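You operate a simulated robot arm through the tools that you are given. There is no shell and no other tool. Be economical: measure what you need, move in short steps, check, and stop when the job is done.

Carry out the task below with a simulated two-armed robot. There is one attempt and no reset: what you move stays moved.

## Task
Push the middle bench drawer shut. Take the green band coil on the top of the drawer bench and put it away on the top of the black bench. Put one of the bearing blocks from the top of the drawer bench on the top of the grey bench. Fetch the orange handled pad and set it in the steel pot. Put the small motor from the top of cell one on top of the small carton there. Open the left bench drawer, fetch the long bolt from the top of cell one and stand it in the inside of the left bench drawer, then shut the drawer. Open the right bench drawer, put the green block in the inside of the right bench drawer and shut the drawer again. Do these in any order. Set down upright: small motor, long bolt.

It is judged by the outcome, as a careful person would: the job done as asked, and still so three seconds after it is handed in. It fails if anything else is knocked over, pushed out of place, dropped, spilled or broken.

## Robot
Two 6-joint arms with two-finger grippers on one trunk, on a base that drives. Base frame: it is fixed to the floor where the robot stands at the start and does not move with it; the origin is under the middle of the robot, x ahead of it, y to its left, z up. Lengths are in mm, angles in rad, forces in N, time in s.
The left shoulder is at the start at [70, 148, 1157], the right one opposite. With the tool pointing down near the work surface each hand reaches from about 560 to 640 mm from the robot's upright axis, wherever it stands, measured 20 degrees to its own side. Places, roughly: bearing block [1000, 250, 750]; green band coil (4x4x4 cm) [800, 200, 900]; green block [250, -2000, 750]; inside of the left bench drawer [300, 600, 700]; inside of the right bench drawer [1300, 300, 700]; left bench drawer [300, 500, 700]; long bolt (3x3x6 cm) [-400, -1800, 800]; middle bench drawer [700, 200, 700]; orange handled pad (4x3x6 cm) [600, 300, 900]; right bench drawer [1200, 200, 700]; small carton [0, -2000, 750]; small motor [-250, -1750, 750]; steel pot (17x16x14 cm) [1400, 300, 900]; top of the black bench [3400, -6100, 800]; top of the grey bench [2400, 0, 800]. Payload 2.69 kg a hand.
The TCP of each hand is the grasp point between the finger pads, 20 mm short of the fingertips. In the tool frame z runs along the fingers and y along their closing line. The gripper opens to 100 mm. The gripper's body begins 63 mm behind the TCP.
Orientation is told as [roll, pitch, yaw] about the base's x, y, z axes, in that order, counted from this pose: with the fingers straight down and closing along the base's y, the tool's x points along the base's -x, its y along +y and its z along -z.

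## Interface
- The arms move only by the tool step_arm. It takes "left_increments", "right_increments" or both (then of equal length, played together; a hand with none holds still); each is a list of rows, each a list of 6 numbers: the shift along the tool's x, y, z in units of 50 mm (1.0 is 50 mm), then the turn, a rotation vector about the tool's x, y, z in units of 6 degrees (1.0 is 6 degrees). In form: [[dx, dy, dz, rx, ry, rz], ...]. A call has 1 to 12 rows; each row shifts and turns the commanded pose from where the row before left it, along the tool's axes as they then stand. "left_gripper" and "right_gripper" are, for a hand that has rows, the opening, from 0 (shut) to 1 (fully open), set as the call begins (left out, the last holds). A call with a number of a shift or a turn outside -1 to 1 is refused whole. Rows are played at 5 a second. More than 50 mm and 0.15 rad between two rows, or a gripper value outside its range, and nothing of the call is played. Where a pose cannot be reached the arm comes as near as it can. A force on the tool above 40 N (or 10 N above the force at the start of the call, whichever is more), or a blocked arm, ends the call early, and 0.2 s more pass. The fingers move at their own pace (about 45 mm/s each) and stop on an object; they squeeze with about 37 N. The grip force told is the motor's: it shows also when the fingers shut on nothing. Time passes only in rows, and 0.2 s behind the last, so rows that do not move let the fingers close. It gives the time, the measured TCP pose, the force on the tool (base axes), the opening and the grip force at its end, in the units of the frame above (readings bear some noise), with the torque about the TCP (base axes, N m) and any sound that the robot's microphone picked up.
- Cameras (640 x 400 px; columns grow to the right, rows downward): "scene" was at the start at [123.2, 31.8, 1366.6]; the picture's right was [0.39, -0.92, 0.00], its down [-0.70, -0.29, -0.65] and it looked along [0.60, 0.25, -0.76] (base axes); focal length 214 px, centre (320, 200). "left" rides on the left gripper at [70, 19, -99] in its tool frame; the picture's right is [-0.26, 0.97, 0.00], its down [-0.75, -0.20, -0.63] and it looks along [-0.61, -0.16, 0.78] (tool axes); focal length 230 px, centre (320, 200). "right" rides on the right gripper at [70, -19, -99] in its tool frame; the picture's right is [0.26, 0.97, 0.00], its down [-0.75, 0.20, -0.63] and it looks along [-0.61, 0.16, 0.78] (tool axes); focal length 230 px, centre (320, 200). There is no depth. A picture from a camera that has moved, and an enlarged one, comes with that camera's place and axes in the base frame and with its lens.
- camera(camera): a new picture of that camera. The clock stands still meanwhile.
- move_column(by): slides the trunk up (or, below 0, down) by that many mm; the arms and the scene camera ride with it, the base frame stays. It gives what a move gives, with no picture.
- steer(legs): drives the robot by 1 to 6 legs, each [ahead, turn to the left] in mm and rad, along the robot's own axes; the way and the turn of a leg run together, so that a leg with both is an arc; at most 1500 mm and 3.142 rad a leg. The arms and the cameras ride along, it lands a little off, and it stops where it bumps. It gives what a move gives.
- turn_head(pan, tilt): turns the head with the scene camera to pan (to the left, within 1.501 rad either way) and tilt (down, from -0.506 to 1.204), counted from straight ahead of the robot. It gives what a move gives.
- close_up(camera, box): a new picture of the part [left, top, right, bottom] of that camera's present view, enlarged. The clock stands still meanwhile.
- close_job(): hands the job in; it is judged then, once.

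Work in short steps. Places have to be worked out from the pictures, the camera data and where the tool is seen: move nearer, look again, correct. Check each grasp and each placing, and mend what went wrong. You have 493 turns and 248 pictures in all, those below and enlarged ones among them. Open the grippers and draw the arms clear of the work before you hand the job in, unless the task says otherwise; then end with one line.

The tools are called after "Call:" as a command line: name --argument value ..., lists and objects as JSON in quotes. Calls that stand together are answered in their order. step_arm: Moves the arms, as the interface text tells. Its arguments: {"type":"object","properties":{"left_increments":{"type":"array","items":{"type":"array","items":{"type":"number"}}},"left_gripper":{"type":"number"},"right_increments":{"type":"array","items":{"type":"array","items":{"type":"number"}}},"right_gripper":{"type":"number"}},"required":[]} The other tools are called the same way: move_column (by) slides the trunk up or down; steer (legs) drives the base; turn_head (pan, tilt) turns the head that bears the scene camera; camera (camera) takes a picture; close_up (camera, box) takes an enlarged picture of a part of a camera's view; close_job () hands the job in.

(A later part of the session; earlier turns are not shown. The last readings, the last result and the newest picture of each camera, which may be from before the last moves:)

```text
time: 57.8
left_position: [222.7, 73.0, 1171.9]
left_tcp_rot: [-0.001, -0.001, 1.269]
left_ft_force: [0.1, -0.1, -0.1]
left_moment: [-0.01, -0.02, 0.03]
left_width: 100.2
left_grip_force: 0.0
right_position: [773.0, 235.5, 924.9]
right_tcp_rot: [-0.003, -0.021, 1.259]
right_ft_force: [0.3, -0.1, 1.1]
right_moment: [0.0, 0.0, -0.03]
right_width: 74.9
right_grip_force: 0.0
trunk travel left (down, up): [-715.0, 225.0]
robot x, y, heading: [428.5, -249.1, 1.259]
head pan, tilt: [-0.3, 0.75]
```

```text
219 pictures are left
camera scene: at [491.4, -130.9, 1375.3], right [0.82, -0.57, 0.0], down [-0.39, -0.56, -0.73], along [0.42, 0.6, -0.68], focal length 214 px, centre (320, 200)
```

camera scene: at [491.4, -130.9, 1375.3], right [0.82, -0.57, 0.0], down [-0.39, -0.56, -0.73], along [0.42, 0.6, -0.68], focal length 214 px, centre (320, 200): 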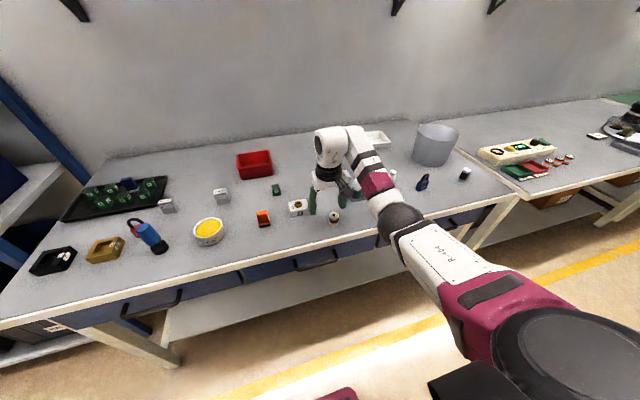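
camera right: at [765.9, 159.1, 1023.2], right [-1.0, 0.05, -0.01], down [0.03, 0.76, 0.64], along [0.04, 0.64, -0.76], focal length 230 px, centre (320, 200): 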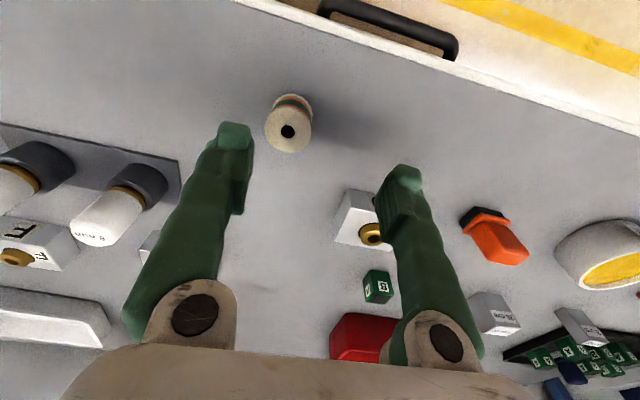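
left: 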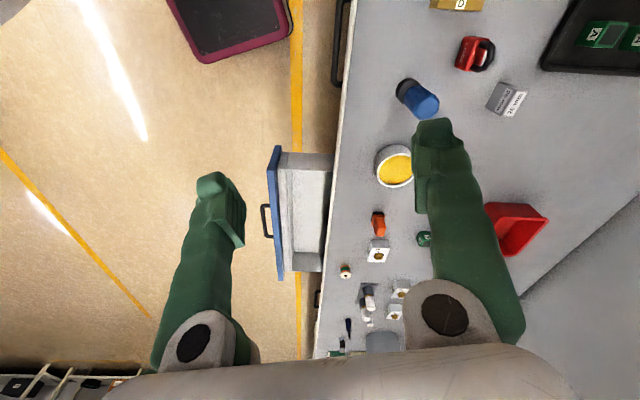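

The coil is unharmed and standing. The arm seems to be at an inner reach limit at this height, so I back the base 25 mm and try again to centre over the coil while high.

Call:
steer --legs '[[-25, 0]]'

Call:
step_arm --right_increments '[[-0.1, -0.45, 0, 0, 0, 0]]'

```text
time: 58.6
left_position: [217.8, 54.1, 1172.4]
left_tcp_rot: [0.0, 0.004, 1.269]
left_ft_force: [0.4, -0.2, -0.4]
left_moment: [-0.03, 0.04, 0.0]
left_width: 100.2
left_grip_force: 0.0
right_position: [766.1, 214.5, 921.5]
right_tcp_rot: [-0.003, -0.014, 1.258]
right_ft_force: [-0.5, 0.8, -0.5]
right_moment: [-0.03, 0.04, -0.02]
right_width: 74.8
right_grip_force: 0.0
trunk travel left (down, up): [-715.0, 225.0]
robot x, y, heading: [418.0, -272.1, 1.254]
head pan, tilt: [-0.3, 0.75]
```

```text
time: 59.0
left_position: [216.2, 47.7, 1173.0]
left_tcp_rot: [-0.001, 0.0, 1.269]
left_ft_force: [0.4, -0.2, 0.7]
left_moment: [0.01, 0.02, 0.03]
left_width: 100.1
left_grip_force: 0.0
right_position: [776.2, 205.1, 924.7]
right_tcp_rot: [0.001, -0.026, 1.245]
right_ft_force: [0.4, -0.1, -0.2]
right_moment: [0.0, 0.0, -0.01]
right_width: 75.2
right_grip_force: 0.0
right hand out of reach, approached as far as the arm can: row 1
trunk travel left (down, up): [-715.0, 225.0]
robot x, y, heading: [417.7, -271.1, 1.261]
head pan, tilt: [-0.3, 0.75]
```

It falls short outward: this is an outer limit at this height (wrist above the shoulder). Raising the trunk should give more reach, so I raise it 120 mm and re-aim.

Call:
move_column --by 120

Call:
step_arm --right_increments '[[0, 0, 0.8, 0, 0, 0], [0, 0, 0.8, 0, 0, 0], [0, 0, 0.8, 0, 0.2, -0.1], [-0.2, -0.2, 0, 0.0, 0.1, 0]]'

```text
time: 60.5
left_position: [215.9, 48.7, 1292.1]
left_tcp_rot: [0.0, 0.001, 1.27]
left_ft_force: [-0.5, 0.6, -0.3]
left_moment: [0.03, 0.0, -0.03]
left_width: 100.1
left_grip_force: 0.0
right_position: [776.6, 205.7, 1044.8]
right_tcp_rot: [-0.002, -0.028, 1.245]
right_ft_force: [-0.1, 0.4, -0.6]
right_moment: [0.0, 0.02, -0.02]
right_width: 75.0
right_grip_force: 0.0
trunk travel left (down, up): [-835.0, 105.0]
robot x, y, heading: [420.1, -272.3, 1.263]
head pan, tilt: [-0.3, 0.75]
```

```text
time: 61.5
left_position: [216.0, 47.2, 1292.6]
left_tcp_rot: [-0.001, 0.0, 1.269]
left_ft_force: [1.2, -0.9, 0.1]
left_moment: [0.02, 0.01, 0.01]
left_width: 100.0
left_grip_force: 0.0
right_position: [748.1, 191.4, 944.7]
right_tcp_rot: [0.005, 0.004, 1.244]
right_ft_force: [-0.3, 1.0, -1.1]
right_moment: [-0.02, -0.04, 0.0]
right_width: 75.1
right_grip_force: 0.1
right hand out of reach, approached as far as the arm can: row 1, 2, 3, 4
trunk travel left (down, up): [-835.0, 105.0]
robot x, y, heading: [420.7, -273.1, 1.258]
head pan, tilt: [-0.3, 0.75]
```

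Raising shrinks the reach, so the best reach is when the shoulder is about 170 mm above the hand. I back off, lower the trunk to that height and bring the hand up to about 930.

Call:
steer --legs '[[-170, 0]]'

Call:
move_column --by -180

Call:
step_arm --right_increments '[[0, 0, -1, 0, 0, 0], [0, 0, -1, 0, 0, 0], [0, 0, -1, 0, 0, 0], [0, 0, -0.4, 0, 0, 0]]'

Call:
move_column --by -40

```text
time: 63.0
left_position: [165.6, -110.7, 1291.4]
left_tcp_rot: [-0.001, 0.002, 1.267]
left_ft_force: [0.0, 0.1, -0.6]
left_moment: [-0.03, 0.02, -0.03]
left_width: 100.2
left_grip_force: 0.0
right_position: [697.3, 31.4, 945.4]
right_tcp_rot: [0.005, 0.005, 1.244]
right_ft_force: [0.8, 0.2, -0.6]
right_moment: [0.03, 0.01, 0.04]
right_width: 75.1
right_grip_force: 0.1
trunk travel left (down, up): [-835.0, 105.0]
robot x, y, heading: [368.3, -433.1, 1.259]
head pan, tilt: [-0.3, 0.75]
```

```text
time: 65.0
left_position: [163.5, -113.5, 1111.4]
left_tcp_rot: [0.0, 0.002, 1.269]
left_ft_force: [0.0, -0.7, -0.5]
left_moment: [0.0, 0.0, 0.02]
left_width: 100.1
left_grip_force: 0.0
right_position: [696.0, 29.3, 765.9]
right_tcp_rot: [0.005, 0.003, 1.245]
right_ft_force: [0.6, -0.1, 0.1]
right_moment: [0.05, 0.04, 0.01]
right_width: 75.1
right_grip_force: 0.0
trunk travel left (down, up): [-655.0, 285.0]
robot x, y, heading: [371.3, -430.2, 1.261]
head pan, tilt: [-0.3, 0.75]
```

```text
time: 66.0
left_position: [165.5, -113.4, 1113.1]
left_tcp_rot: [-0.001, 0.0, 1.269]
left_ft_force: [-0.3, 0.0, -0.4]
left_moment: [0.01, 0.0, 0.02]
left_width: 100.1
left_grip_force: 0.0
right_position: [708.1, 71.3, 917.8]
right_tcp_rot: [0.006, 0.003, 1.235]
right_ft_force: [-0.5, 1.2, 0.8]
right_moment: [0.01, -0.02, -0.01]
right_width: 75.1
right_grip_force: 0.1
right hand out of reach, approached as far as the arm can: row 2, 3, 4
trunk travel left (down, up): [-655.0, 285.0]
robot x, y, heading: [367.7, -430.6, 1.26]
head pan, tilt: [-0.3, 0.75]
```

```text
time: 66.8
left_position: [164.2, -113.3, 1072.4]
left_tcp_rot: [0.0, 0.0, 1.269]
left_ft_force: [1.7, -0.6, 0.4]
left_moment: [0.01, 0.0, 0.0]
left_width: 100.1
left_grip_force: 0.1
right_position: [708.6, 70.8, 877.5]
right_tcp_rot: [0.006, 0.001, 1.238]
right_ft_force: [0.7, -0.9, -0.4]
right_moment: [-0.01, -0.02, 0.03]
right_width: 74.8
right_grip_force: 0.1
trunk travel left (down, up): [-615.0, 325.0]
robot x, y, heading: [367.8, -433.9, 1.263]
head pan, tilt: [-0.3, 0.75]
```

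The arm appears stuck near full stretch. I try drawing the hand straight back toward the robot to fold the elbow.

Call:
step_arm --right_increments '[[1, 0, 0, 0, 0, 0], [1, 0, 0, 0, 0, 0], [1, 0, 0, 0, 0, 0]]'

```text
time: 67.6
left_position: [164.3, -113.5, 1073.2]
left_tcp_rot: [0.0, 0.0, 1.268]
left_ft_force: [-0.2, -0.3, 0.5]
left_moment: [-0.01, 0.0, 0.0]
left_width: 100.1
left_grip_force: 0.2
right_position: [698.2, 57.1, 833.9]
right_tcp_rot: [0.005, 0.002, 1.236]
right_ft_force: [-0.3, -0.1, 0.6]
right_moment: [-0.01, 0.01, 0.0]
right_width: 75.2
right_grip_force: 0.0
right hand out of reach, approached as far as the arm can: row 1, 2, 3
trunk travel left (down, up): [-615.0, 325.0]
robot x, y, heading: [368.6, -435.2, 1.26]
head pan, tilt: [-0.3, 0.75]
```

I test whether small steps work better in case the limit is a near-singular joint motion.

Call:
step_arm --right_increments '[[0.1, 0, 0, 0, 0, 0], [0.1, 0, 0, 0, 0, 0], [0.1, 0, 0, 0, 0, 0], [0.1, 0, 0, 0, 0, 0], [0.1, 0, 0, 0, 0, 0], [0.1, 0, 0, 0, 0, 0], [0.1, 0, 0, 0, 0, 0], [0.1, 0, 0, 0, 0, 0]]'

Call:
turn_head --pan -0.4 --tilt 0.6

Call:
camera --camera "scene"

```text
time: 69.4
left_position: [163.7, -112.7, 1073.7]
left_tcp_rot: [0.001, 0.001, 1.27]
left_ft_force: [0.3, -0.2, 0.6]
left_moment: [0.03, -0.02, -0.03]
left_width: 100.1
left_grip_force: 0.0
right_position: [695.1, 49.6, 815.8]
right_tcp_rot: [0.004, 0.002, 1.238]
right_ft_force: [0.8, 0.3, -1.0]
right_moment: [-0.05, 0.01, 0.0]
right_width: 74.9
right_grip_force: 0.1
right hand out of reach, approached as far as the arm can: row 1, 2, 3, 4, 5, 6, 7, 8
trunk travel left (down, up): [-615.0, 325.0]
robot x, y, heading: [369.3, -433.2, 1.262]
head pan, tilt: [-0.3, 0.75]
```

```text
time: 70.1
left_position: [163.6, -113.1, 1071.9]
left_tcp_rot: [0.001, -0.001, 1.269]
left_ft_force: [0.0, -0.1, -0.2]
left_moment: [0.0, 0.01, 0.0]
left_width: 100.1
left_grip_force: 0.1
right_position: [694.3, 50.4, 817.4]
right_tcp_rot: [0.006, 0.002, 1.238]
right_ft_force: [0.6, -0.3, 0.6]
right_moment: [-0.01, 0.0, -0.01]
right_width: 75.1
right_grip_force: 0.0
trunk travel left (down, up): [-615.0, 325.0]
robot x, y, heading: [368.6, -436.1, 1.26]
head pan, tilt: [-0.4, 0.6]
```

```text
218 pictures are left
camera scene: at [442.1, -317.5, 1288.2], right [0.76, -0.65, 0.0], down [-0.37, -0.43, -0.82], along [0.54, 0.63, -0.57], focal length 214 px, centre (320, 200)
```

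scene: 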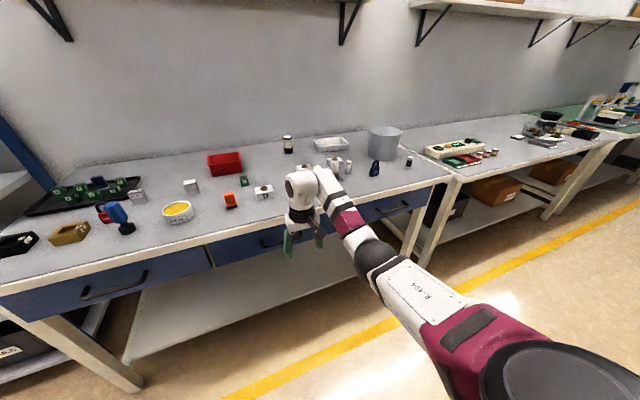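

The arm is indeed straight. I try a command exactly along the line back to the shoulder, to coax the elbow to fold.

Call:
step_arm --right_increments '[[1, 0, -0.25, 0, 0, 0], [1, 0, -0.25, 0, 0, 0], [1, 0, -0.25, 0, 0, 0], [1, 0, -0.25, 0, 0, 0]]'

```text
refused: row 1 steps farther than a row can; nothing moved
```

Call:
step_arm --right_increments '[[0.95, 0, -0.25, 0, 0, 0], [0.95, 0, -0.25, 0, 0, 0], [0.95, 0, -0.25, 0, 0, 0], [0.95, 0, -0.25, 0, 0, 0]]'

```text
time: 71.1
left_position: [164.5, -112.4, 1072.9]
left_tcp_rot: [0.0, 0.0, 1.268]
left_ft_force: [0.7, -0.1, 0.1]
left_moment: [-0.02, 0.02, -0.03]
left_width: 99.9
left_grip_force: 0.0
right_position: [689.0, 11.7, 757.7]
right_tcp_rot: [0.006, 0.0, 1.236]
right_ft_force: [-0.6, 0.4, 0.5]
right_moment: [-0.01, 0.0, 0.03]
right_width: 75.0
right_grip_force: 0.0
right hand out of reach, approached as far as the arm can: row 1, 2, 3, 4
trunk travel left (down, up): [-615.0, 325.0]
robot x, y, heading: [369.2, -436.3, 1.261]
head pan, tilt: [-0.4, 0.6]
```

The readings fit one rule: the tool-down hand must stay in a shell roughly 546–605 mm from the shoulder. So I put the right hand mid-shell (560 ahead, 205 right, 300 below the shoulder) and will use the column for height and the base for position.

Call:
move_column --by 190

Call:
step_arm --right_increments '[[-0.36, -0.37, 0, 0, 0, -0.1], [-0.36, -0.37, 0, 0, 0, -0.1]]'

```text
time: 73.2
left_position: [164.6, -113.2, 1263.1]
left_tcp_rot: [0.001, 0.0, 1.269]
left_ft_force: [-0.4, 0.7, 0.0]
left_moment: [-0.01, 0.01, -0.01]
left_width: 99.9
left_grip_force: 0.0
right_position: [687.9, 11.3, 948.0]
right_tcp_rot: [0.007, 0.003, 1.237]
right_ft_force: [0.1, -0.2, 0.2]
right_moment: [-0.01, 0.04, -0.03]
right_width: 75.2
right_grip_force: 0.0
trunk travel left (down, up): [-805.0, 135.0]
robot x, y, heading: [367.3, -436.6, 1.257]
head pan, tilt: [-0.4, 0.6]
```

```text
time: 73.8
left_position: [163.8, -113.5, 1263.6]
left_tcp_rot: [0.001, 0.003, 1.268]
left_ft_force: [-0.4, 0.5, 0.1]
left_moment: [0.0, -0.03, -0.04]
left_width: 100.2
left_grip_force: 0.1
right_position: [715.6, 22.6, 955.5]
right_tcp_rot: [0.009, -0.002, 1.248]
right_ft_force: [-0.6, 0.6, 0.3]
right_moment: [-0.02, -0.01, -0.01]
right_width: 75.0
right_grip_force: 0.0
right hand out of reach, approached as far as the arm can: row 2
trunk travel left (down, up): [-805.0, 135.0]
robot x, y, heading: [365.8, -435.7, 1.259]
head pan, tilt: [-0.4, 0.6]
```

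The arm keeps a thin reachable shell, so I treat its present tool-down posture as fixed and position the hand by base and column. I drive so the hand comes over the coil.

Call:
steer --legs '[[0, -0.069], [213, 0], [0, 0.069]]'

Call:
camera --camera "right"

```text
time: 76.3
left_position: [247.1, 83.0, 1264.3]
left_tcp_rot: [0.003, -0.001, 1.268]
left_ft_force: [0.0, -0.7, 0.4]
left_moment: [0.07, 0.03, -0.01]
left_width: 99.9
left_grip_force: 0.0
right_position: [797.1, 218.0, 954.9]
right_tcp_rot: [0.009, -0.002, 1.247]
right_ft_force: [-0.3, 0.3, 1.0]
right_moment: [-0.03, -0.02, 0.02]
right_width: 74.9
right_grip_force: 0.1
trunk travel left (down, up): [-805.0, 135.0]
robot x, y, heading: [447.0, -235.5, 1.262]
head pan, tilt: [-0.4, 0.6]
```

```text
217 pictures are left
camera right: at [793.0, 144.5, 1053.9], right [-1.0, 0.06, 0.01], down [0.06, 0.77, 0.63], along [0.03, 0.63, -0.77], focal length 230 px, centre (320, 200)
```

right: 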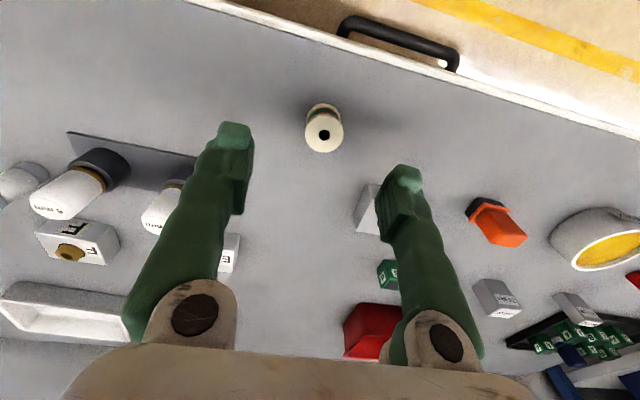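

The hand is within 5 mm of the coil's centre. I lower with the column in two steps.

Call:
move_column --by -60

Call:
camera --camera "right"

```text
time: 77.3
left_position: [242.2, 82.7, 1203.7]
left_tcp_rot: [-0.001, 0.0, 1.264]
left_ft_force: [-0.3, 0.4, -0.5]
left_moment: [-0.02, -0.02, 0.02]
left_width: 99.9
left_grip_force: 0.2
right_position: [795.2, 219.9, 896.2]
right_tcp_rot: [0.008, -0.002, 1.247]
right_ft_force: [-0.6, -0.2, 0.3]
right_moment: [-0.03, 0.01, -0.01]
right_width: 74.9
right_grip_force: 0.0
trunk travel left (down, up): [-745.0, 195.0]
robot x, y, heading: [443.6, -235.0, 1.265]
head pan, tilt: [-0.4, 0.6]
```

```text
216 pictures are left
camera right: at [789.8, 145.6, 994.7], right [-1.0, 0.06, 0.01], down [0.05, 0.77, 0.63], along [0.04, 0.63, -0.77], focal length 230 px, centre (320, 200)
```

right: 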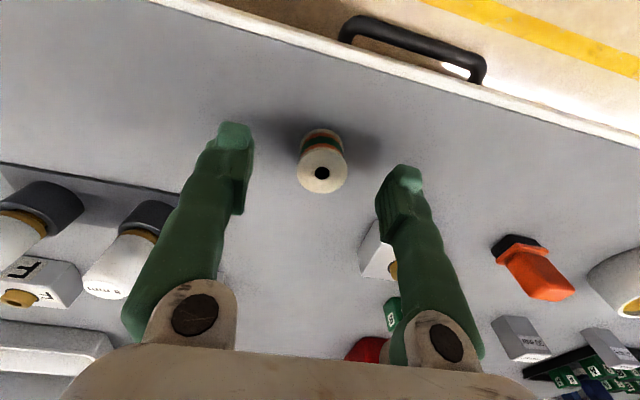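

The coil stands between the fingers. I lower the last 30 mm and close.

Call:
move_column --by -29

Call:
step_arm --right_increments '[[0, 0, 0, 0, 0, 0], [0, 0, 0, 0, 0, 0], [0, 0, 0, 0, 0, 0], [0, 0, 0, 0, 0, 0], [0, 0, 0, 0, 0, 0]]' --right_gripper 0

Call:
camera --camera "right"

```text
time: 78.1
left_position: [243.7, 84.4, 1172.6]
left_tcp_rot: [0.001, 0.001, 1.267]
left_ft_force: [1.1, -0.2, 0.0]
left_moment: [0.07, 0.0, -0.01]
left_width: 100.0
left_grip_force: 0.1
right_position: [794.6, 218.7, 866.0]
right_tcp_rot: [0.007, -0.003, 1.248]
right_ft_force: [-0.6, 0.2, 0.0]
right_moment: [-0.01, 0.01, 0.0]
right_width: 75.1
right_grip_force: 0.0
trunk travel left (down, up): [-716.0, 224.0]
robot x, y, heading: [448.6, -236.0, 1.259]
head pan, tilt: [-0.4, 0.6]
```

```text
time: 79.3
left_position: [243.8, 84.0, 1173.6]
left_tcp_rot: [0.001, -0.001, 1.268]
left_ft_force: [0.1, 0.6, -0.3]
left_moment: [0.03, -0.02, 0.02]
left_width: 99.9
left_grip_force: 0.0
right_position: [794.6, 218.4, 865.4]
right_tcp_rot: [0.005, -0.003, 1.245]
right_ft_force: [-0.2, 0.6, 0.2]
right_moment: [0.01, 0.0, -0.01]
right_width: 29.4
right_grip_force: 37.0
trunk travel left (down, up): [-716.0, 224.0]
robot x, y, heading: [447.5, -239.8, 1.26]
head pan, tilt: [-0.4, 0.6]
```

```text
215 pictures are left
camera right: at [789.9, 145.6, 965.6], right [-1.0, 0.06, 0.01], down [0.05, 0.77, 0.63], along [0.04, 0.63, -0.77], focal length 230 px, centre (320, 200)
```

right: 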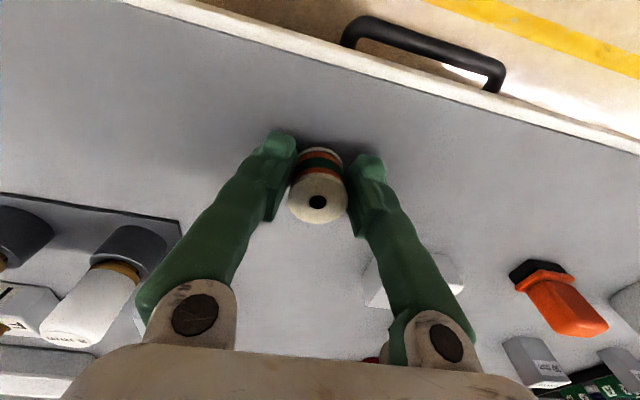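

Grip holds at 29 mm. I lift 110 mm and check the coil stays.

Call:
move_column --by 110

Call:
camera --camera "right"

```text
time: 80.7
left_position: [242.4, 84.6, 1283.6]
left_tcp_rot: [0.0, 0.001, 1.267]
left_ft_force: [0.7, 0.1, 1.3]
left_moment: [0.04, 0.0, 0.02]
left_width: 100.0
left_grip_force: 0.0
right_position: [794.8, 217.7, 975.7]
right_tcp_rot: [0.006, -0.002, 1.247]
right_ft_force: [0.4, 0.0, -0.1]
right_moment: [0.01, 0.01, -0.02]
right_width: 29.0
right_grip_force: 37.3
trunk travel left (down, up): [-826.0, 114.0]
robot x, y, heading: [445.7, -236.7, 1.258]
head pan, tilt: [-0.4, 0.6]
```

```text
214 pictures are left
camera right: at [789.9, 145.8, 1075.5], right [-1.0, 0.06, 0.01], down [0.05, 0.77, 0.63], along [0.04, 0.63, -0.77], focal length 230 px, centre (320, 200)
```

right: 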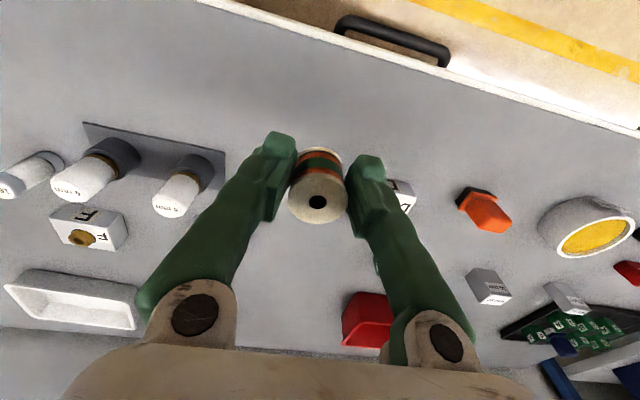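

The coil is held. I back off from the bench and bring the left arm out into the matching tool-down posture.

Call:
steer --legs '[[-300, 0]]'

Call:
step_arm --left_increments '[[-0.9, -0.3, 0, 0, 0, 0], [-0.9, -0.3, 0, 0, 0, 0], [-0.9, -0.3, 0, 0, 0, 0], [-0.9, -0.3, 0, 0, 0, 0], [-0.9, -0.3, 0, 0, 0, 0], [-0.9, -0.3, 0, 0, 0, 0]]'

Call:
step_arm --left_increments '[[0, 0, 1, 0, 0, 0], [0, 0, 1, 0, 0, 0], [0, 0, 1, 0, 0, 0], [0, 0, 1, 0, 0, 0], [0, 0, 1, 0, 0, 0], [0, 0, 1, 0, 0, 0]]'

```text
time: 82.8
left_position: [152.2, -198.1, 1282.6]
left_tcp_rot: [0.0, 0.003, 1.269]
left_ft_force: [-0.7, 0.3, 1.0]
left_moment: [-0.03, 0.02, -0.03]
left_width: 100.2
left_grip_force: 0.1
right_position: [703.7, -65.8, 975.0]
right_tcp_rot: [0.007, 0.001, 1.247]
right_ft_force: [0.4, -0.1, -0.2]
right_moment: [-0.01, -0.01, -0.01]
right_width: 29.2
right_grip_force: 37.0
trunk travel left (down, up): [-826.0, 114.0]
robot x, y, heading: [356.8, -527.0, 1.256]
head pan, tilt: [-0.4, 0.6]
```

```text
time: 84.2
left_position: [168.1, -106.3, 1244.0]
left_tcp_rot: [0.001, -0.001, 1.27]
left_ft_force: [0.0, -0.9, -0.8]
left_moment: [0.01, -0.02, 0.02]
left_width: 100.0
left_grip_force: 0.1
left hand out of reach, approached as far as the arm can: row 2, 3, 4, 5, 6
right_position: [702.7, -67.8, 976.4]
right_tcp_rot: [0.007, -0.002, 1.248]
right_ft_force: [-0.4, -0.7, -0.9]
right_moment: [0.0, -0.01, 0.01]
right_width: 29.4
right_grip_force: 37.2
trunk travel left (down, up): [-826.0, 114.0]
robot x, y, heading: [353.4, -523.1, 1.257]
head pan, tilt: [-0.4, 0.6]
```

```text
time: 85.5
left_position: [108.1, -132.8, 982.6]
left_tcp_rot: [-0.004, -0.002, 1.267]
left_ft_force: [-0.2, -0.1, -0.3]
left_moment: [0.0, 0.0, -0.01]
left_width: 99.9
left_grip_force: 0.0
left hand out of reach, approached as far as the arm can: row 3, 4, 5, 6
right_position: [701.0, -66.4, 976.7]
right_tcp_rot: [0.008, -0.001, 1.246]
right_ft_force: [-0.2, 0.7, -0.8]
right_moment: [-0.01, 0.0, 0.01]
right_width: 29.0
right_grip_force: 37.0
trunk travel left (down, up): [-826.0, 114.0]
robot x, y, heading: [352.6, -530.8, 1.26]
head pan, tilt: [-0.4, 0.6]
```

The left arm also gets stuck; I look at its posture with the head.

Call:
turn_head --pan 0.6 --tilt 0.6

Call:
camera --camera "scene"

```text
time: 86.8
left_position: [111.0, -133.2, 982.7]
left_tcp_rot: [-0.004, -0.002, 1.266]
left_ft_force: [0.6, 1.1, 0.0]
left_moment: [-0.02, -0.01, 0.0]
left_width: 100.2
left_grip_force: 0.1
right_position: [702.4, -67.0, 975.9]
right_tcp_rot: [0.007, -0.003, 1.247]
right_ft_force: [-0.3, 0.8, -1.0]
right_moment: [0.01, 0.02, 0.01]
right_width: 29.0
right_grip_force: 36.8
trunk travel left (down, up): [-826.0, 114.0]
robot x, y, heading: [358.7, -521.7, 1.262]
head pan, tilt: [0.6, 0.6]
```

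```text
213 pictures are left
camera scene: at [346.2, -388.0, 1499.2], right [0.96, 0.28, 0.0], down [0.16, -0.54, -0.82], along [-0.23, 0.79, -0.57], focal length 214 px, centre (320, 200)
```

scene: 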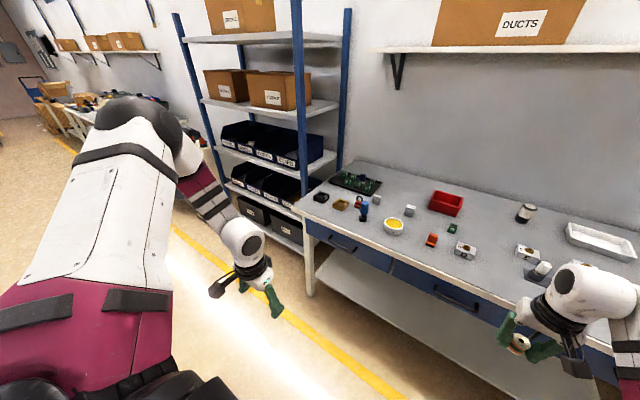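

The left elbow sits out to the side. I try stepping its hand forward and inward from here in modest steps.

Call:
step_arm --left_increments '[[-0.6, 0, 0, 0, 0, 0], [-0.6, 0, 0, 0, 0, 0], [-0.6, 0, 0, 0, 0, 0], [-0.6, 0, 0, 0, 0, 0]]'

Call:
step_arm --left_increments '[[0, -0.6, 0, 0, 0, 0], [0, -0.6, 0, 0, 0, 0], [0, -0.6, 0, 0, 0, 0], [0, -0.6, 0, 0, 0, 0]]'

```text
time: 87.8
left_position: [121.1, -109.1, 1030.9]
left_tcp_rot: [0.004, -0.003, 1.27]
left_ft_force: [-0.1, 1.0, 0.1]
left_moment: [0.0, 0.0, 0.01]
left_width: 100.2
left_grip_force: 0.1
left hand out of reach, approached as far as the arm can: row 1, 2, 3, 4
right_position: [702.5, -66.1, 976.1]
right_tcp_rot: [0.007, -0.002, 1.246]
right_ft_force: [-0.2, -1.1, -0.6]
right_moment: [-0.03, 0.01, -0.04]
right_width: 29.1
right_grip_force: 36.9
trunk travel left (down, up): [-826.0, 114.0]
robot x, y, heading: [355.3, -522.1, 1.259]
head pan, tilt: [0.6, 0.6]
```

```text
time: 88.8
left_position: [162.8, -163.0, 1067.4]
left_tcp_rot: [0.0, -0.003, 1.268]
left_ft_force: [-0.5, 0.0, 0.9]
left_moment: [0.04, 0.01, 0.01]
left_width: 100.0
left_grip_force: 0.1
left hand out of reach, approached as far as the arm can: row 1, 2, 3, 4
right_position: [703.0, -67.9, 975.9]
right_tcp_rot: [0.009, -0.001, 1.246]
right_ft_force: [0.7, 0.0, -1.1]
right_moment: [0.01, 0.02, -0.02]
right_width: 29.1
right_grip_force: 37.4
trunk travel left (down, up): [-826.0, 114.0]
robot x, y, heading: [355.9, -524.9, 1.26]
head pan, tilt: [0.6, 0.6]
```

Maybe a wrist joint is at its limit; I test by yawing the left tool 36° one way and then moving forward.

Call:
step_arm --left_increments '[[0, 0, 0, 0, 0, 1], [0, 0, 0, 0, 0, 1], [0, 0, 0, 0, 0, 1], [0, 0, 0, 0, 0, 1], [0, 0, 0, 0, 0, 1], [0, 0, 0, 0, 0, 1]]'

Call:
step_arm --left_increments '[[-0.7, 0, 0, 0, 0, 0], [-0.7, 0, 0, 0, 0, 0], [-0.7, 0, 0, 0, 0, 0], [-0.7, 0, 0, 0, 0, 0]]'

```text
time: 90.2
left_position: [157.1, -202.0, 1059.0]
left_tcp_rot: [0.004, -0.002, 0.64]
left_ft_force: [-0.2, 0.6, 0.3]
left_moment: [0.01, 0.0, -0.01]
left_width: 100.2
left_grip_force: 0.1
left hand out of reach, approached as far as the arm can: row 4, 5, 6
right_position: [702.6, -66.8, 975.6]
right_tcp_rot: [0.006, -0.002, 1.246]
right_ft_force: [0.5, 0.0, -0.8]
right_moment: [-0.02, 0.01, 0.01]
right_width: 28.9
right_grip_force: 36.8
trunk travel left (down, up): [-826.0, 114.0]
robot x, y, heading: [351.8, -521.1, 1.257]
head pan, tilt: [0.6, 0.6]
```

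```text
time: 91.2
left_position: [169.2, -206.8, 1071.9]
left_tcp_rot: [0.004, -0.001, 0.642]
left_ft_force: [-0.3, 0.0, 0.7]
left_moment: [-0.01, 0.0, -0.01]
left_width: 100.0
left_grip_force: 0.0
left hand out of reach, approached as far as the arm can: row 1, 2, 3, 4
right_position: [701.3, -67.3, 976.1]
right_tcp_rot: [0.007, -0.001, 1.247]
right_ft_force: [0.3, 0.7, -1.0]
right_moment: [0.01, 0.0, -0.03]
right_width: 29.0
right_grip_force: 37.1
trunk travel left (down, up): [-826.0, 114.0]
robot x, y, heading: [353.1, -522.3, 1.26]
head pan, tilt: [0.6, 0.6]
```

That way is worse. I yaw the other way, 72° back, and test again.

Call:
step_arm --left_increments '[[0, 0, 0, 0, 0, -1], [0, 0, 0, 0, 0, -1], [0, 0, 0, 0, 0, -1], [0, 0, 0, 0, 0, -1], [0, 0, 0, 0, 0, -1], [0, 0, 0, 0, 0, -1], [0, 0, 0, 0, 0, -1], [0, 0, 0, 0, 0, -1], [0, 0, 0, 0, 0, -1], [0, 0, 0, 0, 0, -1], [0, 0, 0, 0, 0, -1], [0, 0, 0, 0, 0, -1]]'

Call:
step_arm --left_increments '[[-0.56, -0.42, 0, 0, 0, 0], [-0.56, -0.42, 0, 0, 0, 0], [-0.56, -0.42, 0, 0, 0, 0], [-0.56, -0.42, 0, 0, 0, 0]]'

```text
time: 93.8
left_position: [167.3, -207.0, 1071.6]
left_tcp_rot: [0.0, 0.002, 1.896]
left_ft_force: [0.9, -0.4, -0.6]
left_moment: [0.02, 0.02, -0.01]
left_width: 100.1
left_grip_force: 0.1
right_position: [703.9, -66.3, 976.0]
right_tcp_rot: [0.007, -0.002, 1.246]
right_ft_force: [-0.1, 0.4, -1.1]
right_moment: [0.01, 0.02, 0.0]
right_width: 29.2
right_grip_force: 37.6
trunk travel left (down, up): [-826.0, 114.0]
robot x, y, heading: [352.4, -524.7, 1.257]
head pan, tilt: [0.6, 0.6]
```

```text
time: 94.8
left_position: [150.8, -95.3, 1094.3]
left_tcp_rot: [-0.002, 0.002, 1.895]
left_ft_force: [0.2, 0.6, -0.3]
left_moment: [-0.04, 0.03, 0.03]
left_width: 99.7
left_grip_force: 0.0
left hand out of reach, approached as far as the arm can: row 1, 2, 3, 4
right_position: [703.1, -66.7, 975.3]
right_tcp_rot: [0.008, -0.002, 1.246]
right_ft_force: [-0.5, 0.6, -0.5]
right_moment: [0.01, 0.03, 0.01]
right_width: 29.2
right_grip_force: 37.6
trunk travel left (down, up): [-826.0, 114.0]
robot x, y, heading: [352.4, -524.1, 1.26]
head pan, tilt: [0.6, 0.6]
```

Analysis: the right arm looks stuck close to straight and did bend slightly when pulled toward its shoulder. I pull it further back and up to bend the elbow properly.

Call:
step_arm --right_increments '[[0.85, 0, -0.45, 0, 0, 0], [0.85, 0, -0.45, 0, 0, 0], [0.85, 0, -0.45, 0, 0, 0], [0.85, 0, -0.45, 0, 0, 0], [0.85, 0, -0.45, 0, 0, 0], [0.85, 0, -0.45, 0, 0, 0]]'

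```text
time: 96.2
left_position: [152.3, -98.2, 1094.1]
left_tcp_rot: [-0.002, -0.002, 1.895]
left_ft_force: [-0.7, -0.2, 0.1]
left_moment: [0.01, 0.02, 0.0]
left_width: 100.0
left_grip_force: 0.1
right_position: [735.1, -171.6, 934.7]
right_tcp_rot: [0.012, -0.004, 1.244]
right_ft_force: [-0.3, -0.7, -0.3]
right_moment: [0.03, 0.02, 0.01]
right_width: 29.5
right_grip_force: 37.1
right hand out of reach, approached as far as the arm can: row 1, 2, 3, 4, 5, 6
trunk travel left (down, up): [-826.0, 114.0]
robot x, y, heading: [354.6, -524.3, 1.258]
head pan, tilt: [0.6, 0.6]
```

Now it clearly bent: the workable zone is thick when the hand is well below the shoulder (about 330 mm). I move to the middle of that zone and see whether moves are followed.

Call:
step_arm --right_increments '[[-0.3, 0.3, 0, 0, 0, 0], [-0.3, 0.3, 0, 0, 0, 0], [-0.3, 0.3, 0, 0, 0, 0]]'

Call:
step_arm --right_increments '[[0, 0, 0.5, 0, 0, 0], [0, 0, 0.5, 0, 0, 0]]'

```text
time: 97.0
left_position: [150.8, -95.7, 1093.6]
left_tcp_rot: [-0.002, -0.001, 1.895]
left_ft_force: [0.2, 0.3, -0.2]
left_moment: [-0.01, 0.0, 0.0]
left_width: 99.9
left_grip_force: 0.1
right_position: [705.5, -112.1, 933.6]
right_tcp_rot: [0.008, -0.002, 1.245]
right_ft_force: [-0.3, 0.1, -0.9]
right_moment: [0.0, 0.0, 0.01]
right_width: 29.3
right_grip_force: 37.0
trunk travel left (down, up): [-826.0, 114.0]
robot x, y, heading: [355.1, -521.3, 1.257]
head pan, tilt: [0.6, 0.6]
```

```text
time: 97.6
left_position: [150.4, -96.5, 1094.5]
left_tcp_rot: [-0.002, 0.001, 1.895]
left_ft_force: [0.6, -0.3, 0.4]
left_moment: [-0.02, -0.03, -0.02]
left_width: 100.0
left_grip_force: 0.1
right_position: [691.4, -118.4, 894.3]
right_tcp_rot: [0.008, -0.002, 1.234]
right_ft_force: [0.8, 0.7, -1.5]
right_moment: [-0.04, 0.01, 0.0]
right_width: 29.2
right_grip_force: 37.3
right hand out of reach, approached as far as the arm can: row 1, 2
trunk travel left (down, up): [-826.0, 114.0]
robot x, y, heading: [353.1, -519.1, 1.264]
head pan, tilt: [0.6, 0.6]
```

Lateral moves at 333 mm below the shoulder are followed exactly; I return there and keep that as the right hand's home. Now I try to bring the left arm to the mirrored place.

Call:
step_arm --right_increments '[[-0.1, -0.1, -0.4, 0, 0, 0], [-0.1, -0.13, -0.4, 0, 0, -0.2]]'

Call:
step_arm --left_increments '[[0, 0, 0, 0, 0, 1], [0, 0, 0, 0, 0, 1], [0, 0, 0, 0, 0, 1], [0, 0, 0, 0, 0, 1], [0, 0, 0, 0, 0, 1], [0, 0, 0, 0, 0, 0.5], [-0.3, -0.2, 0.9, 0, 0, 0], [-0.3, -0.2, 0.9, 0, 0, 0], [-0.3, -0.2, 0.9, 0, 0, 0]]'

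```text
time: 98.2
left_position: [151.2, -96.5, 1094.1]
left_tcp_rot: [-0.003, -0.001, 1.895]
left_ft_force: [0.3, -0.4, -0.2]
left_moment: [0.01, 0.0, 0.0]
left_width: 100.0
left_grip_force: 0.1
right_position: [703.7, -116.7, 936.8]
right_tcp_rot: [0.008, -0.003, 1.261]
right_ft_force: [0.1, -0.3, -0.2]
right_moment: [0.02, -0.03, -0.02]
right_width: 29.2
right_grip_force: 36.7
right hand out of reach, approached as far as the arm can: row 2
trunk travel left (down, up): [-826.0, 114.0]
robot x, y, heading: [353.7, -520.8, 1.259]
head pan, tilt: [0.6, 0.6]
```

```text
time: 100.2
left_position: [117.9, -110.9, 1007.9]
left_tcp_rot: [-0.003, -0.001, 1.319]
left_ft_force: [-0.1, -0.1, 0.2]
left_moment: [-0.01, 0.0, 0.01]
left_width: 99.8
left_grip_force: 0.0
left hand out of reach, approached as far as the arm can: row 7, 8, 9
right_position: [701.1, -116.4, 936.5]
right_tcp_rot: [0.009, -0.005, 1.26]
right_ft_force: [0.0, -0.1, -1.0]
right_moment: [0.02, 0.03, -0.02]
right_width: 29.3
right_grip_force: 37.1
trunk travel left (down, up): [-826.0, 114.0]
robot x, y, heading: [358.5, -523.3, 1.265]
head pan, tilt: [0.6, 0.6]
```

I will work with the right hand alone and tuck the left arm back up out of the way.

Call:
step_arm --left_increments '[[0.15, -0.1, -0.9, 0, 0, 0], [0.15, -0.1, -0.9, 0, 0, 0], [0.2, -0.1, -0.9, 0, 0, 0], [0.2, -0.1, -0.9, 0, 0, 0], [0.2, -0.1, -0.9, 0, 0, 0], [0.2, -0.1, -0.9, 0, 0, 0]]'

Call:
turn_head --pan -0.9 --tilt 0.35

Call:
camera --camera "scene"

```text
time: 101.6
left_position: [135.0, -176.4, 1279.5]
left_tcp_rot: [0.001, -0.001, 1.32]
left_ft_force: [0.4, -0.6, -0.2]
left_moment: [0.0, 0.04, 0.01]
left_width: 100.1
left_grip_force: 0.0
right_position: [705.2, -119.8, 936.5]
right_tcp_rot: [0.01, -0.006, 1.26]
right_ft_force: [1.1, 0.0, 0.3]
right_moment: [0.05, 0.02, -0.01]
right_width: 29.4
right_grip_force: 37.2
trunk travel left (down, up): [-826.0, 114.0]
robot x, y, heading: [356.1, -520.2, 1.254]
head pan, tilt: [0.6, 0.6]
```

```text
time: 103.2
left_position: [132.2, -172.4, 1278.6]
left_tcp_rot: [0.0, 0.0, 1.32]
left_ft_force: [0.2, 0.5, 0.0]
left_moment: [0.0, 0.01, 0.02]
left_width: 99.9
left_grip_force: 0.1
right_position: [702.5, -116.2, 937.3]
right_tcp_rot: [0.009, -0.004, 1.26]
right_ft_force: [-0.3, 1.0, 0.2]
right_moment: [0.0, 0.04, 0.0]
right_width: 29.3
right_grip_force: 36.8
trunk travel left (down, up): [-826.0, 114.0]
robot x, y, heading: [358.0, -522.7, 1.263]
head pan, tilt: [-0.901, 0.351]
```

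```text
212 pictures are left
camera scene: at [458.4, -439.9, 1522.0], right [0.35, -0.94, 0.0], down [-0.32, -0.12, -0.94], along [0.88, 0.33, -0.34], focal length 214 px, centre (320, 200)
```

scene: 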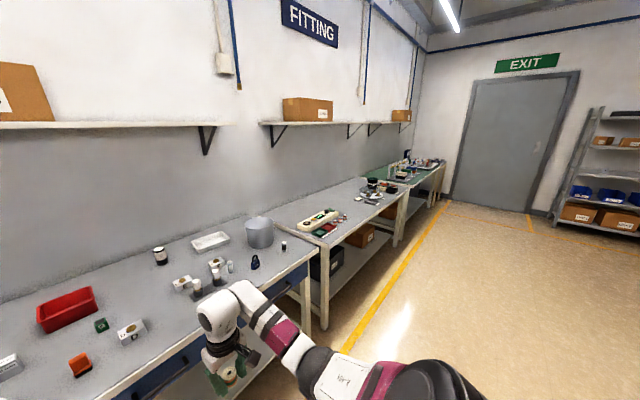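

The bench next in the row looks like the grey bench. I carry the coil first: I turn toward the black bench's direction and look along the way.

Call:
steer --legs '[[0, -2.31]]'

Call:
turn_head --pan 0 --tilt 0.2

Call:
camera --camera "scene"

```text
time: 109.1
left_position: [762.7, -590.2, 1278.2]
left_tcp_rot: [-0.002, -0.001, -0.983]
left_ft_force: [-0.6, 0.0, -0.6]
left_moment: [0.01, -0.02, -0.02]
left_width: 100.1
left_grip_force: 0.0
right_position: [424.2, -1051.4, 935.5]
right_tcp_rot: [0.01, -0.004, -1.041]
right_ft_force: [0.7, -0.4, -1.2]
right_moment: [-0.01, -0.01, -0.01]
right_width: 29.2
right_grip_force: 37.0
trunk travel left (down, up): [-826.0, 114.0]
robot x, y, heading: [356.2, -521.9, -1.045]
head pan, tilt: [-0.901, 0.351]
```

```text
time: 110.3
left_position: [763.5, -590.4, 1277.6]
left_tcp_rot: [0.001, 0.001, -0.982]
left_ft_force: [0.3, -0.8, 0.2]
left_moment: [-0.02, -0.02, 0.01]
left_width: 99.8
left_grip_force: 0.1
right_position: [423.9, -1052.7, 935.5]
right_tcp_rot: [0.01, -0.003, -1.042]
right_ft_force: [-0.4, -0.3, -0.6]
right_moment: [0.0, 0.0, 0.01]
right_width: 29.3
right_grip_force: 36.8
trunk travel left (down, up): [-826.0, 114.0]
robot x, y, heading: [354.2, -519.4, -1.044]
head pan, tilt: [0.0, 0.201]
```

```text
211 pictures are left
camera scene: at [428.5, -644.6, 1536.0], right [-0.86, -0.5, 0.0], down [-0.1, 0.17, -0.98], along [0.49, -0.85, -0.2], focal length 214 px, centre (320, 200)
```

scene: 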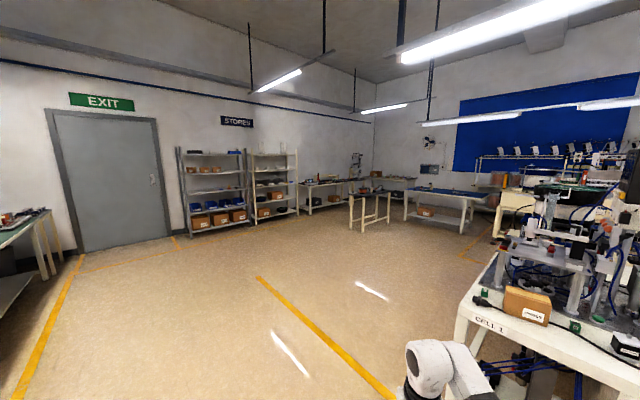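

I enlarge the far benches and cell one.

Call:
close_up --camera "scene" --box '[240, 120, 520, 295]'

Call:
close_up --camera "scene" --box '[400, 200, 640, 350]'

```text
2.29 times, centred on (380, 208) of scene
camera zoom: at [428.5, -644.6, 1536.0], right [-0.86, -0.5, 0.0], down [-0.1, 0.17, -0.98], along [0.49, -0.85, -0.2], focal length 490 px, centre (183, 183)
```

zoom: 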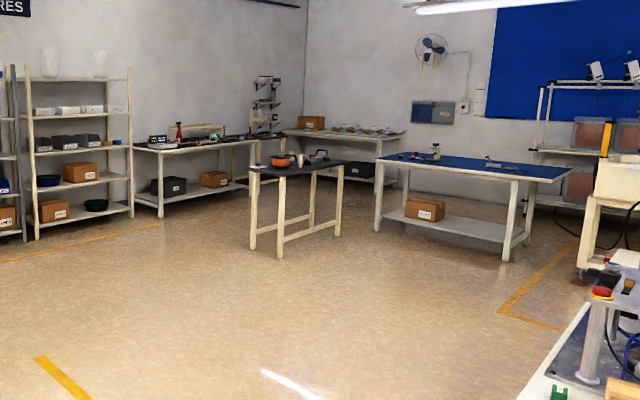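

```text
2.67 times, centred on (520, 275) of scene
camera zoom: at [428.5, -644.6, 1536.0], right [-0.86, -0.5, 0.0], down [-0.1, 0.17, -0.98], along [0.49, -0.85, -0.2], focal length 572 px, centre (-213, 0)
```

zoom: 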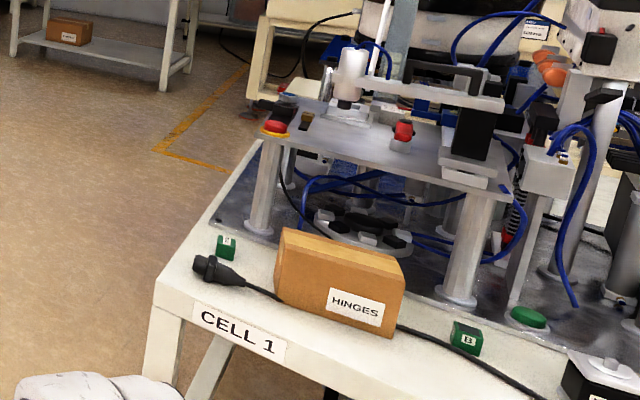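

Call:
close_up --camera "scene" --box '[290, 160, 400, 229]'

```text
5.80 times, centred on (345, 194) of scene
camera zoom: at [428.5, -644.6, 1536.0], right [-0.86, -0.5, 0.0], down [-0.1, 0.17, -0.98], along [0.49, -0.85, -0.2], focal length 1243 px, centre (175, 232)
```

zoom: 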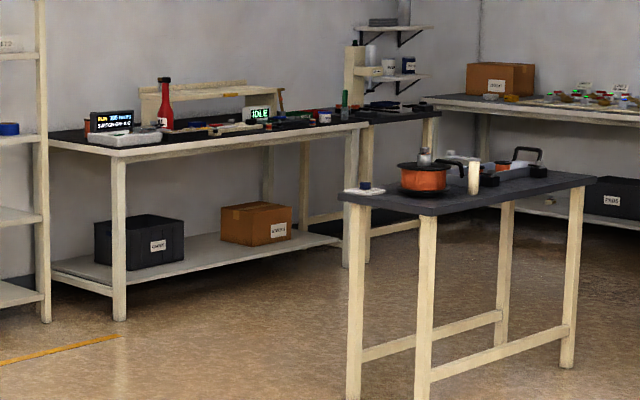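

The black-topped bench along the far wall matches [3400, -6100]. The way there is open, so I drive toward a point in front of it and then look again.

Call:
steer --legs '[[0, 0.043], [1500, 0], [1500, 0], [1350, 0]]'

Call:
camera --camera "scene"

```text
time: 131.4
left_position: [3142.4, -4193.1, 1280.0]
left_tcp_rot: [0.001, 0.0, -0.932]
left_ft_force: [0.0, -0.3, -0.1]
left_moment: [-0.03, 0.04, 0.0]
left_width: 100.1
left_grip_force: 0.1
right_position: [2827.6, -4671.2, 936.2]
right_tcp_rot: [0.008, -0.006, -0.993]
right_ft_force: [0.2, -0.2, -0.2]
right_moment: [0.0, -0.01, 0.01]
right_width: 29.2
right_grip_force: 36.7
trunk travel left (down, up): [-826.0, 114.0]
robot x, y, heading: [2734.1, -4147.3, -0.994]
head pan, tilt: [0.0, 0.201]
```

```text
207 pictures are left
camera scene: at [2812.8, -4264.3, 1536.1], right [-0.84, -0.55, 0.0], down [-0.11, 0.17, -0.98], along [0.53, -0.82, -0.2], focal length 214 px, centre (320, 200)
```

scene: 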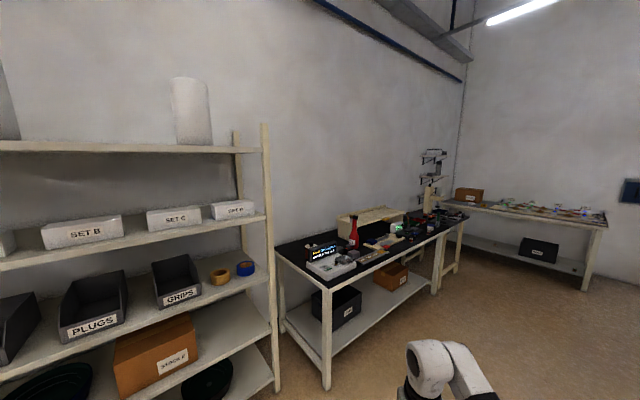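

I enlarge the bench top to find a free spot.

Call:
close_up --camera "scene" --box '[260, 180, 480, 317]'

```text
2.91 times, centred on (370, 248) of scene
camera zoom: at [2812.8, -4264.3, 1536.1], right [-0.84, -0.55, 0.0], down [-0.11, 0.17, -0.98], along [0.53, -0.82, -0.2], focal length 624 px, centre (174, 59)
```

zoom: 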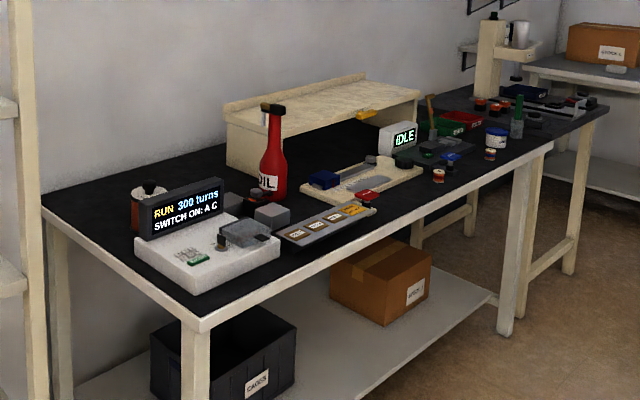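

There is a free patch of the black top just right of the grey strip, near the front. I drive in front of it, stopping short, facing the bench.

Call:
steer --legs '[[0, -0.655], [1489, 0], [0, 1.341]]'

Call:
turn_head --pan -0.2 --tilt 0.7

Call:
camera --camera "scene"

```text
time: 143.9
left_position: [2968.1, -5403.5, 1279.3]
left_tcp_rot: [0.001, 0.001, -0.237]
left_ft_force: [0.9, -0.1, 0.2]
left_moment: [-0.01, -0.05, 0.01]
left_width: 100.0
left_grip_force: 0.0
right_position: [3034.4, -5972.7, 936.2]
right_tcp_rot: [0.009, -0.004, -0.297]
right_ft_force: [0.0, -0.1, 0.6]
right_moment: [-0.03, 0.0, 0.02]
right_width: 29.5
right_grip_force: 37.3
trunk travel left (down, up): [-826.0, 114.0]
robot x, y, heading: [2620.2, -5627.4, -0.295]
head pan, tilt: [0.0, 0.201]
```

```text
time: 144.8
left_position: [2969.5, -5403.5, 1277.9]
left_tcp_rot: [-0.001, -0.002, -0.235]
left_ft_force: [-0.3, -0.8, 0.8]
left_moment: [0.03, -0.02, -0.02]
left_width: 99.9
left_grip_force: 0.1
right_position: [3033.4, -5972.4, 936.8]
right_tcp_rot: [0.008, -0.003, -0.296]
right_ft_force: [-0.6, 0.1, 0.8]
right_moment: [0.0, 0.01, -0.01]
right_width: 29.1
right_grip_force: 37.3
trunk travel left (down, up): [-826.0, 114.0]
robot x, y, heading: [2622.4, -5628.9, -0.293]
head pan, tilt: [-0.201, 0.7]
```

```text
205 pictures are left
camera scene: at [2747.2, -5683.3, 1490.7], right [-0.48, -0.88, 0.0], down [-0.57, 0.31, -0.77], along [0.67, -0.36, -0.64], focal length 214 px, centre (320, 200)
```

scene: 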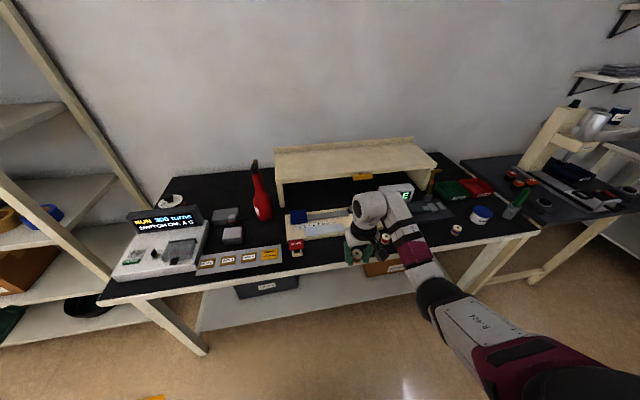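

I look from the right wrist at the top below the hand.

Call:
camera --camera "right"

Call:
close_up --camera "scene" --box '[270, 180, 490, 317]'

```text
204 pictures are left
camera right: at [2960.4, -5970.9, 1035.6], right [0.04, 1.0, 0.01], down [0.77, -0.03, 0.63], along [0.63, -0.02, -0.77], focal length 230 px, centre (320, 200)
```

right: 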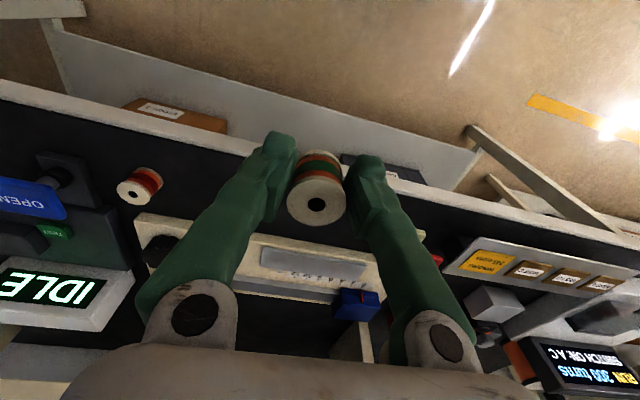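

```text
2.91 times, centred on (380, 248) of scene
camera zoom: at [2747.2, -5683.3, 1490.7], right [-0.48, -0.88, 0.0], down [-0.57, 0.31, -0.77], along [0.67, -0.36, -0.64], focal length 624 px, centre (146, 59)
```

zoom: 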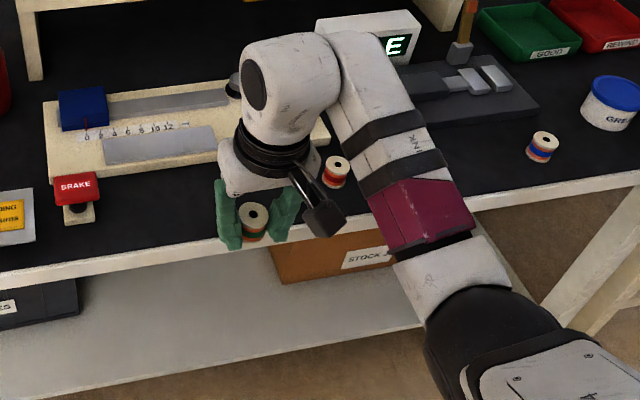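

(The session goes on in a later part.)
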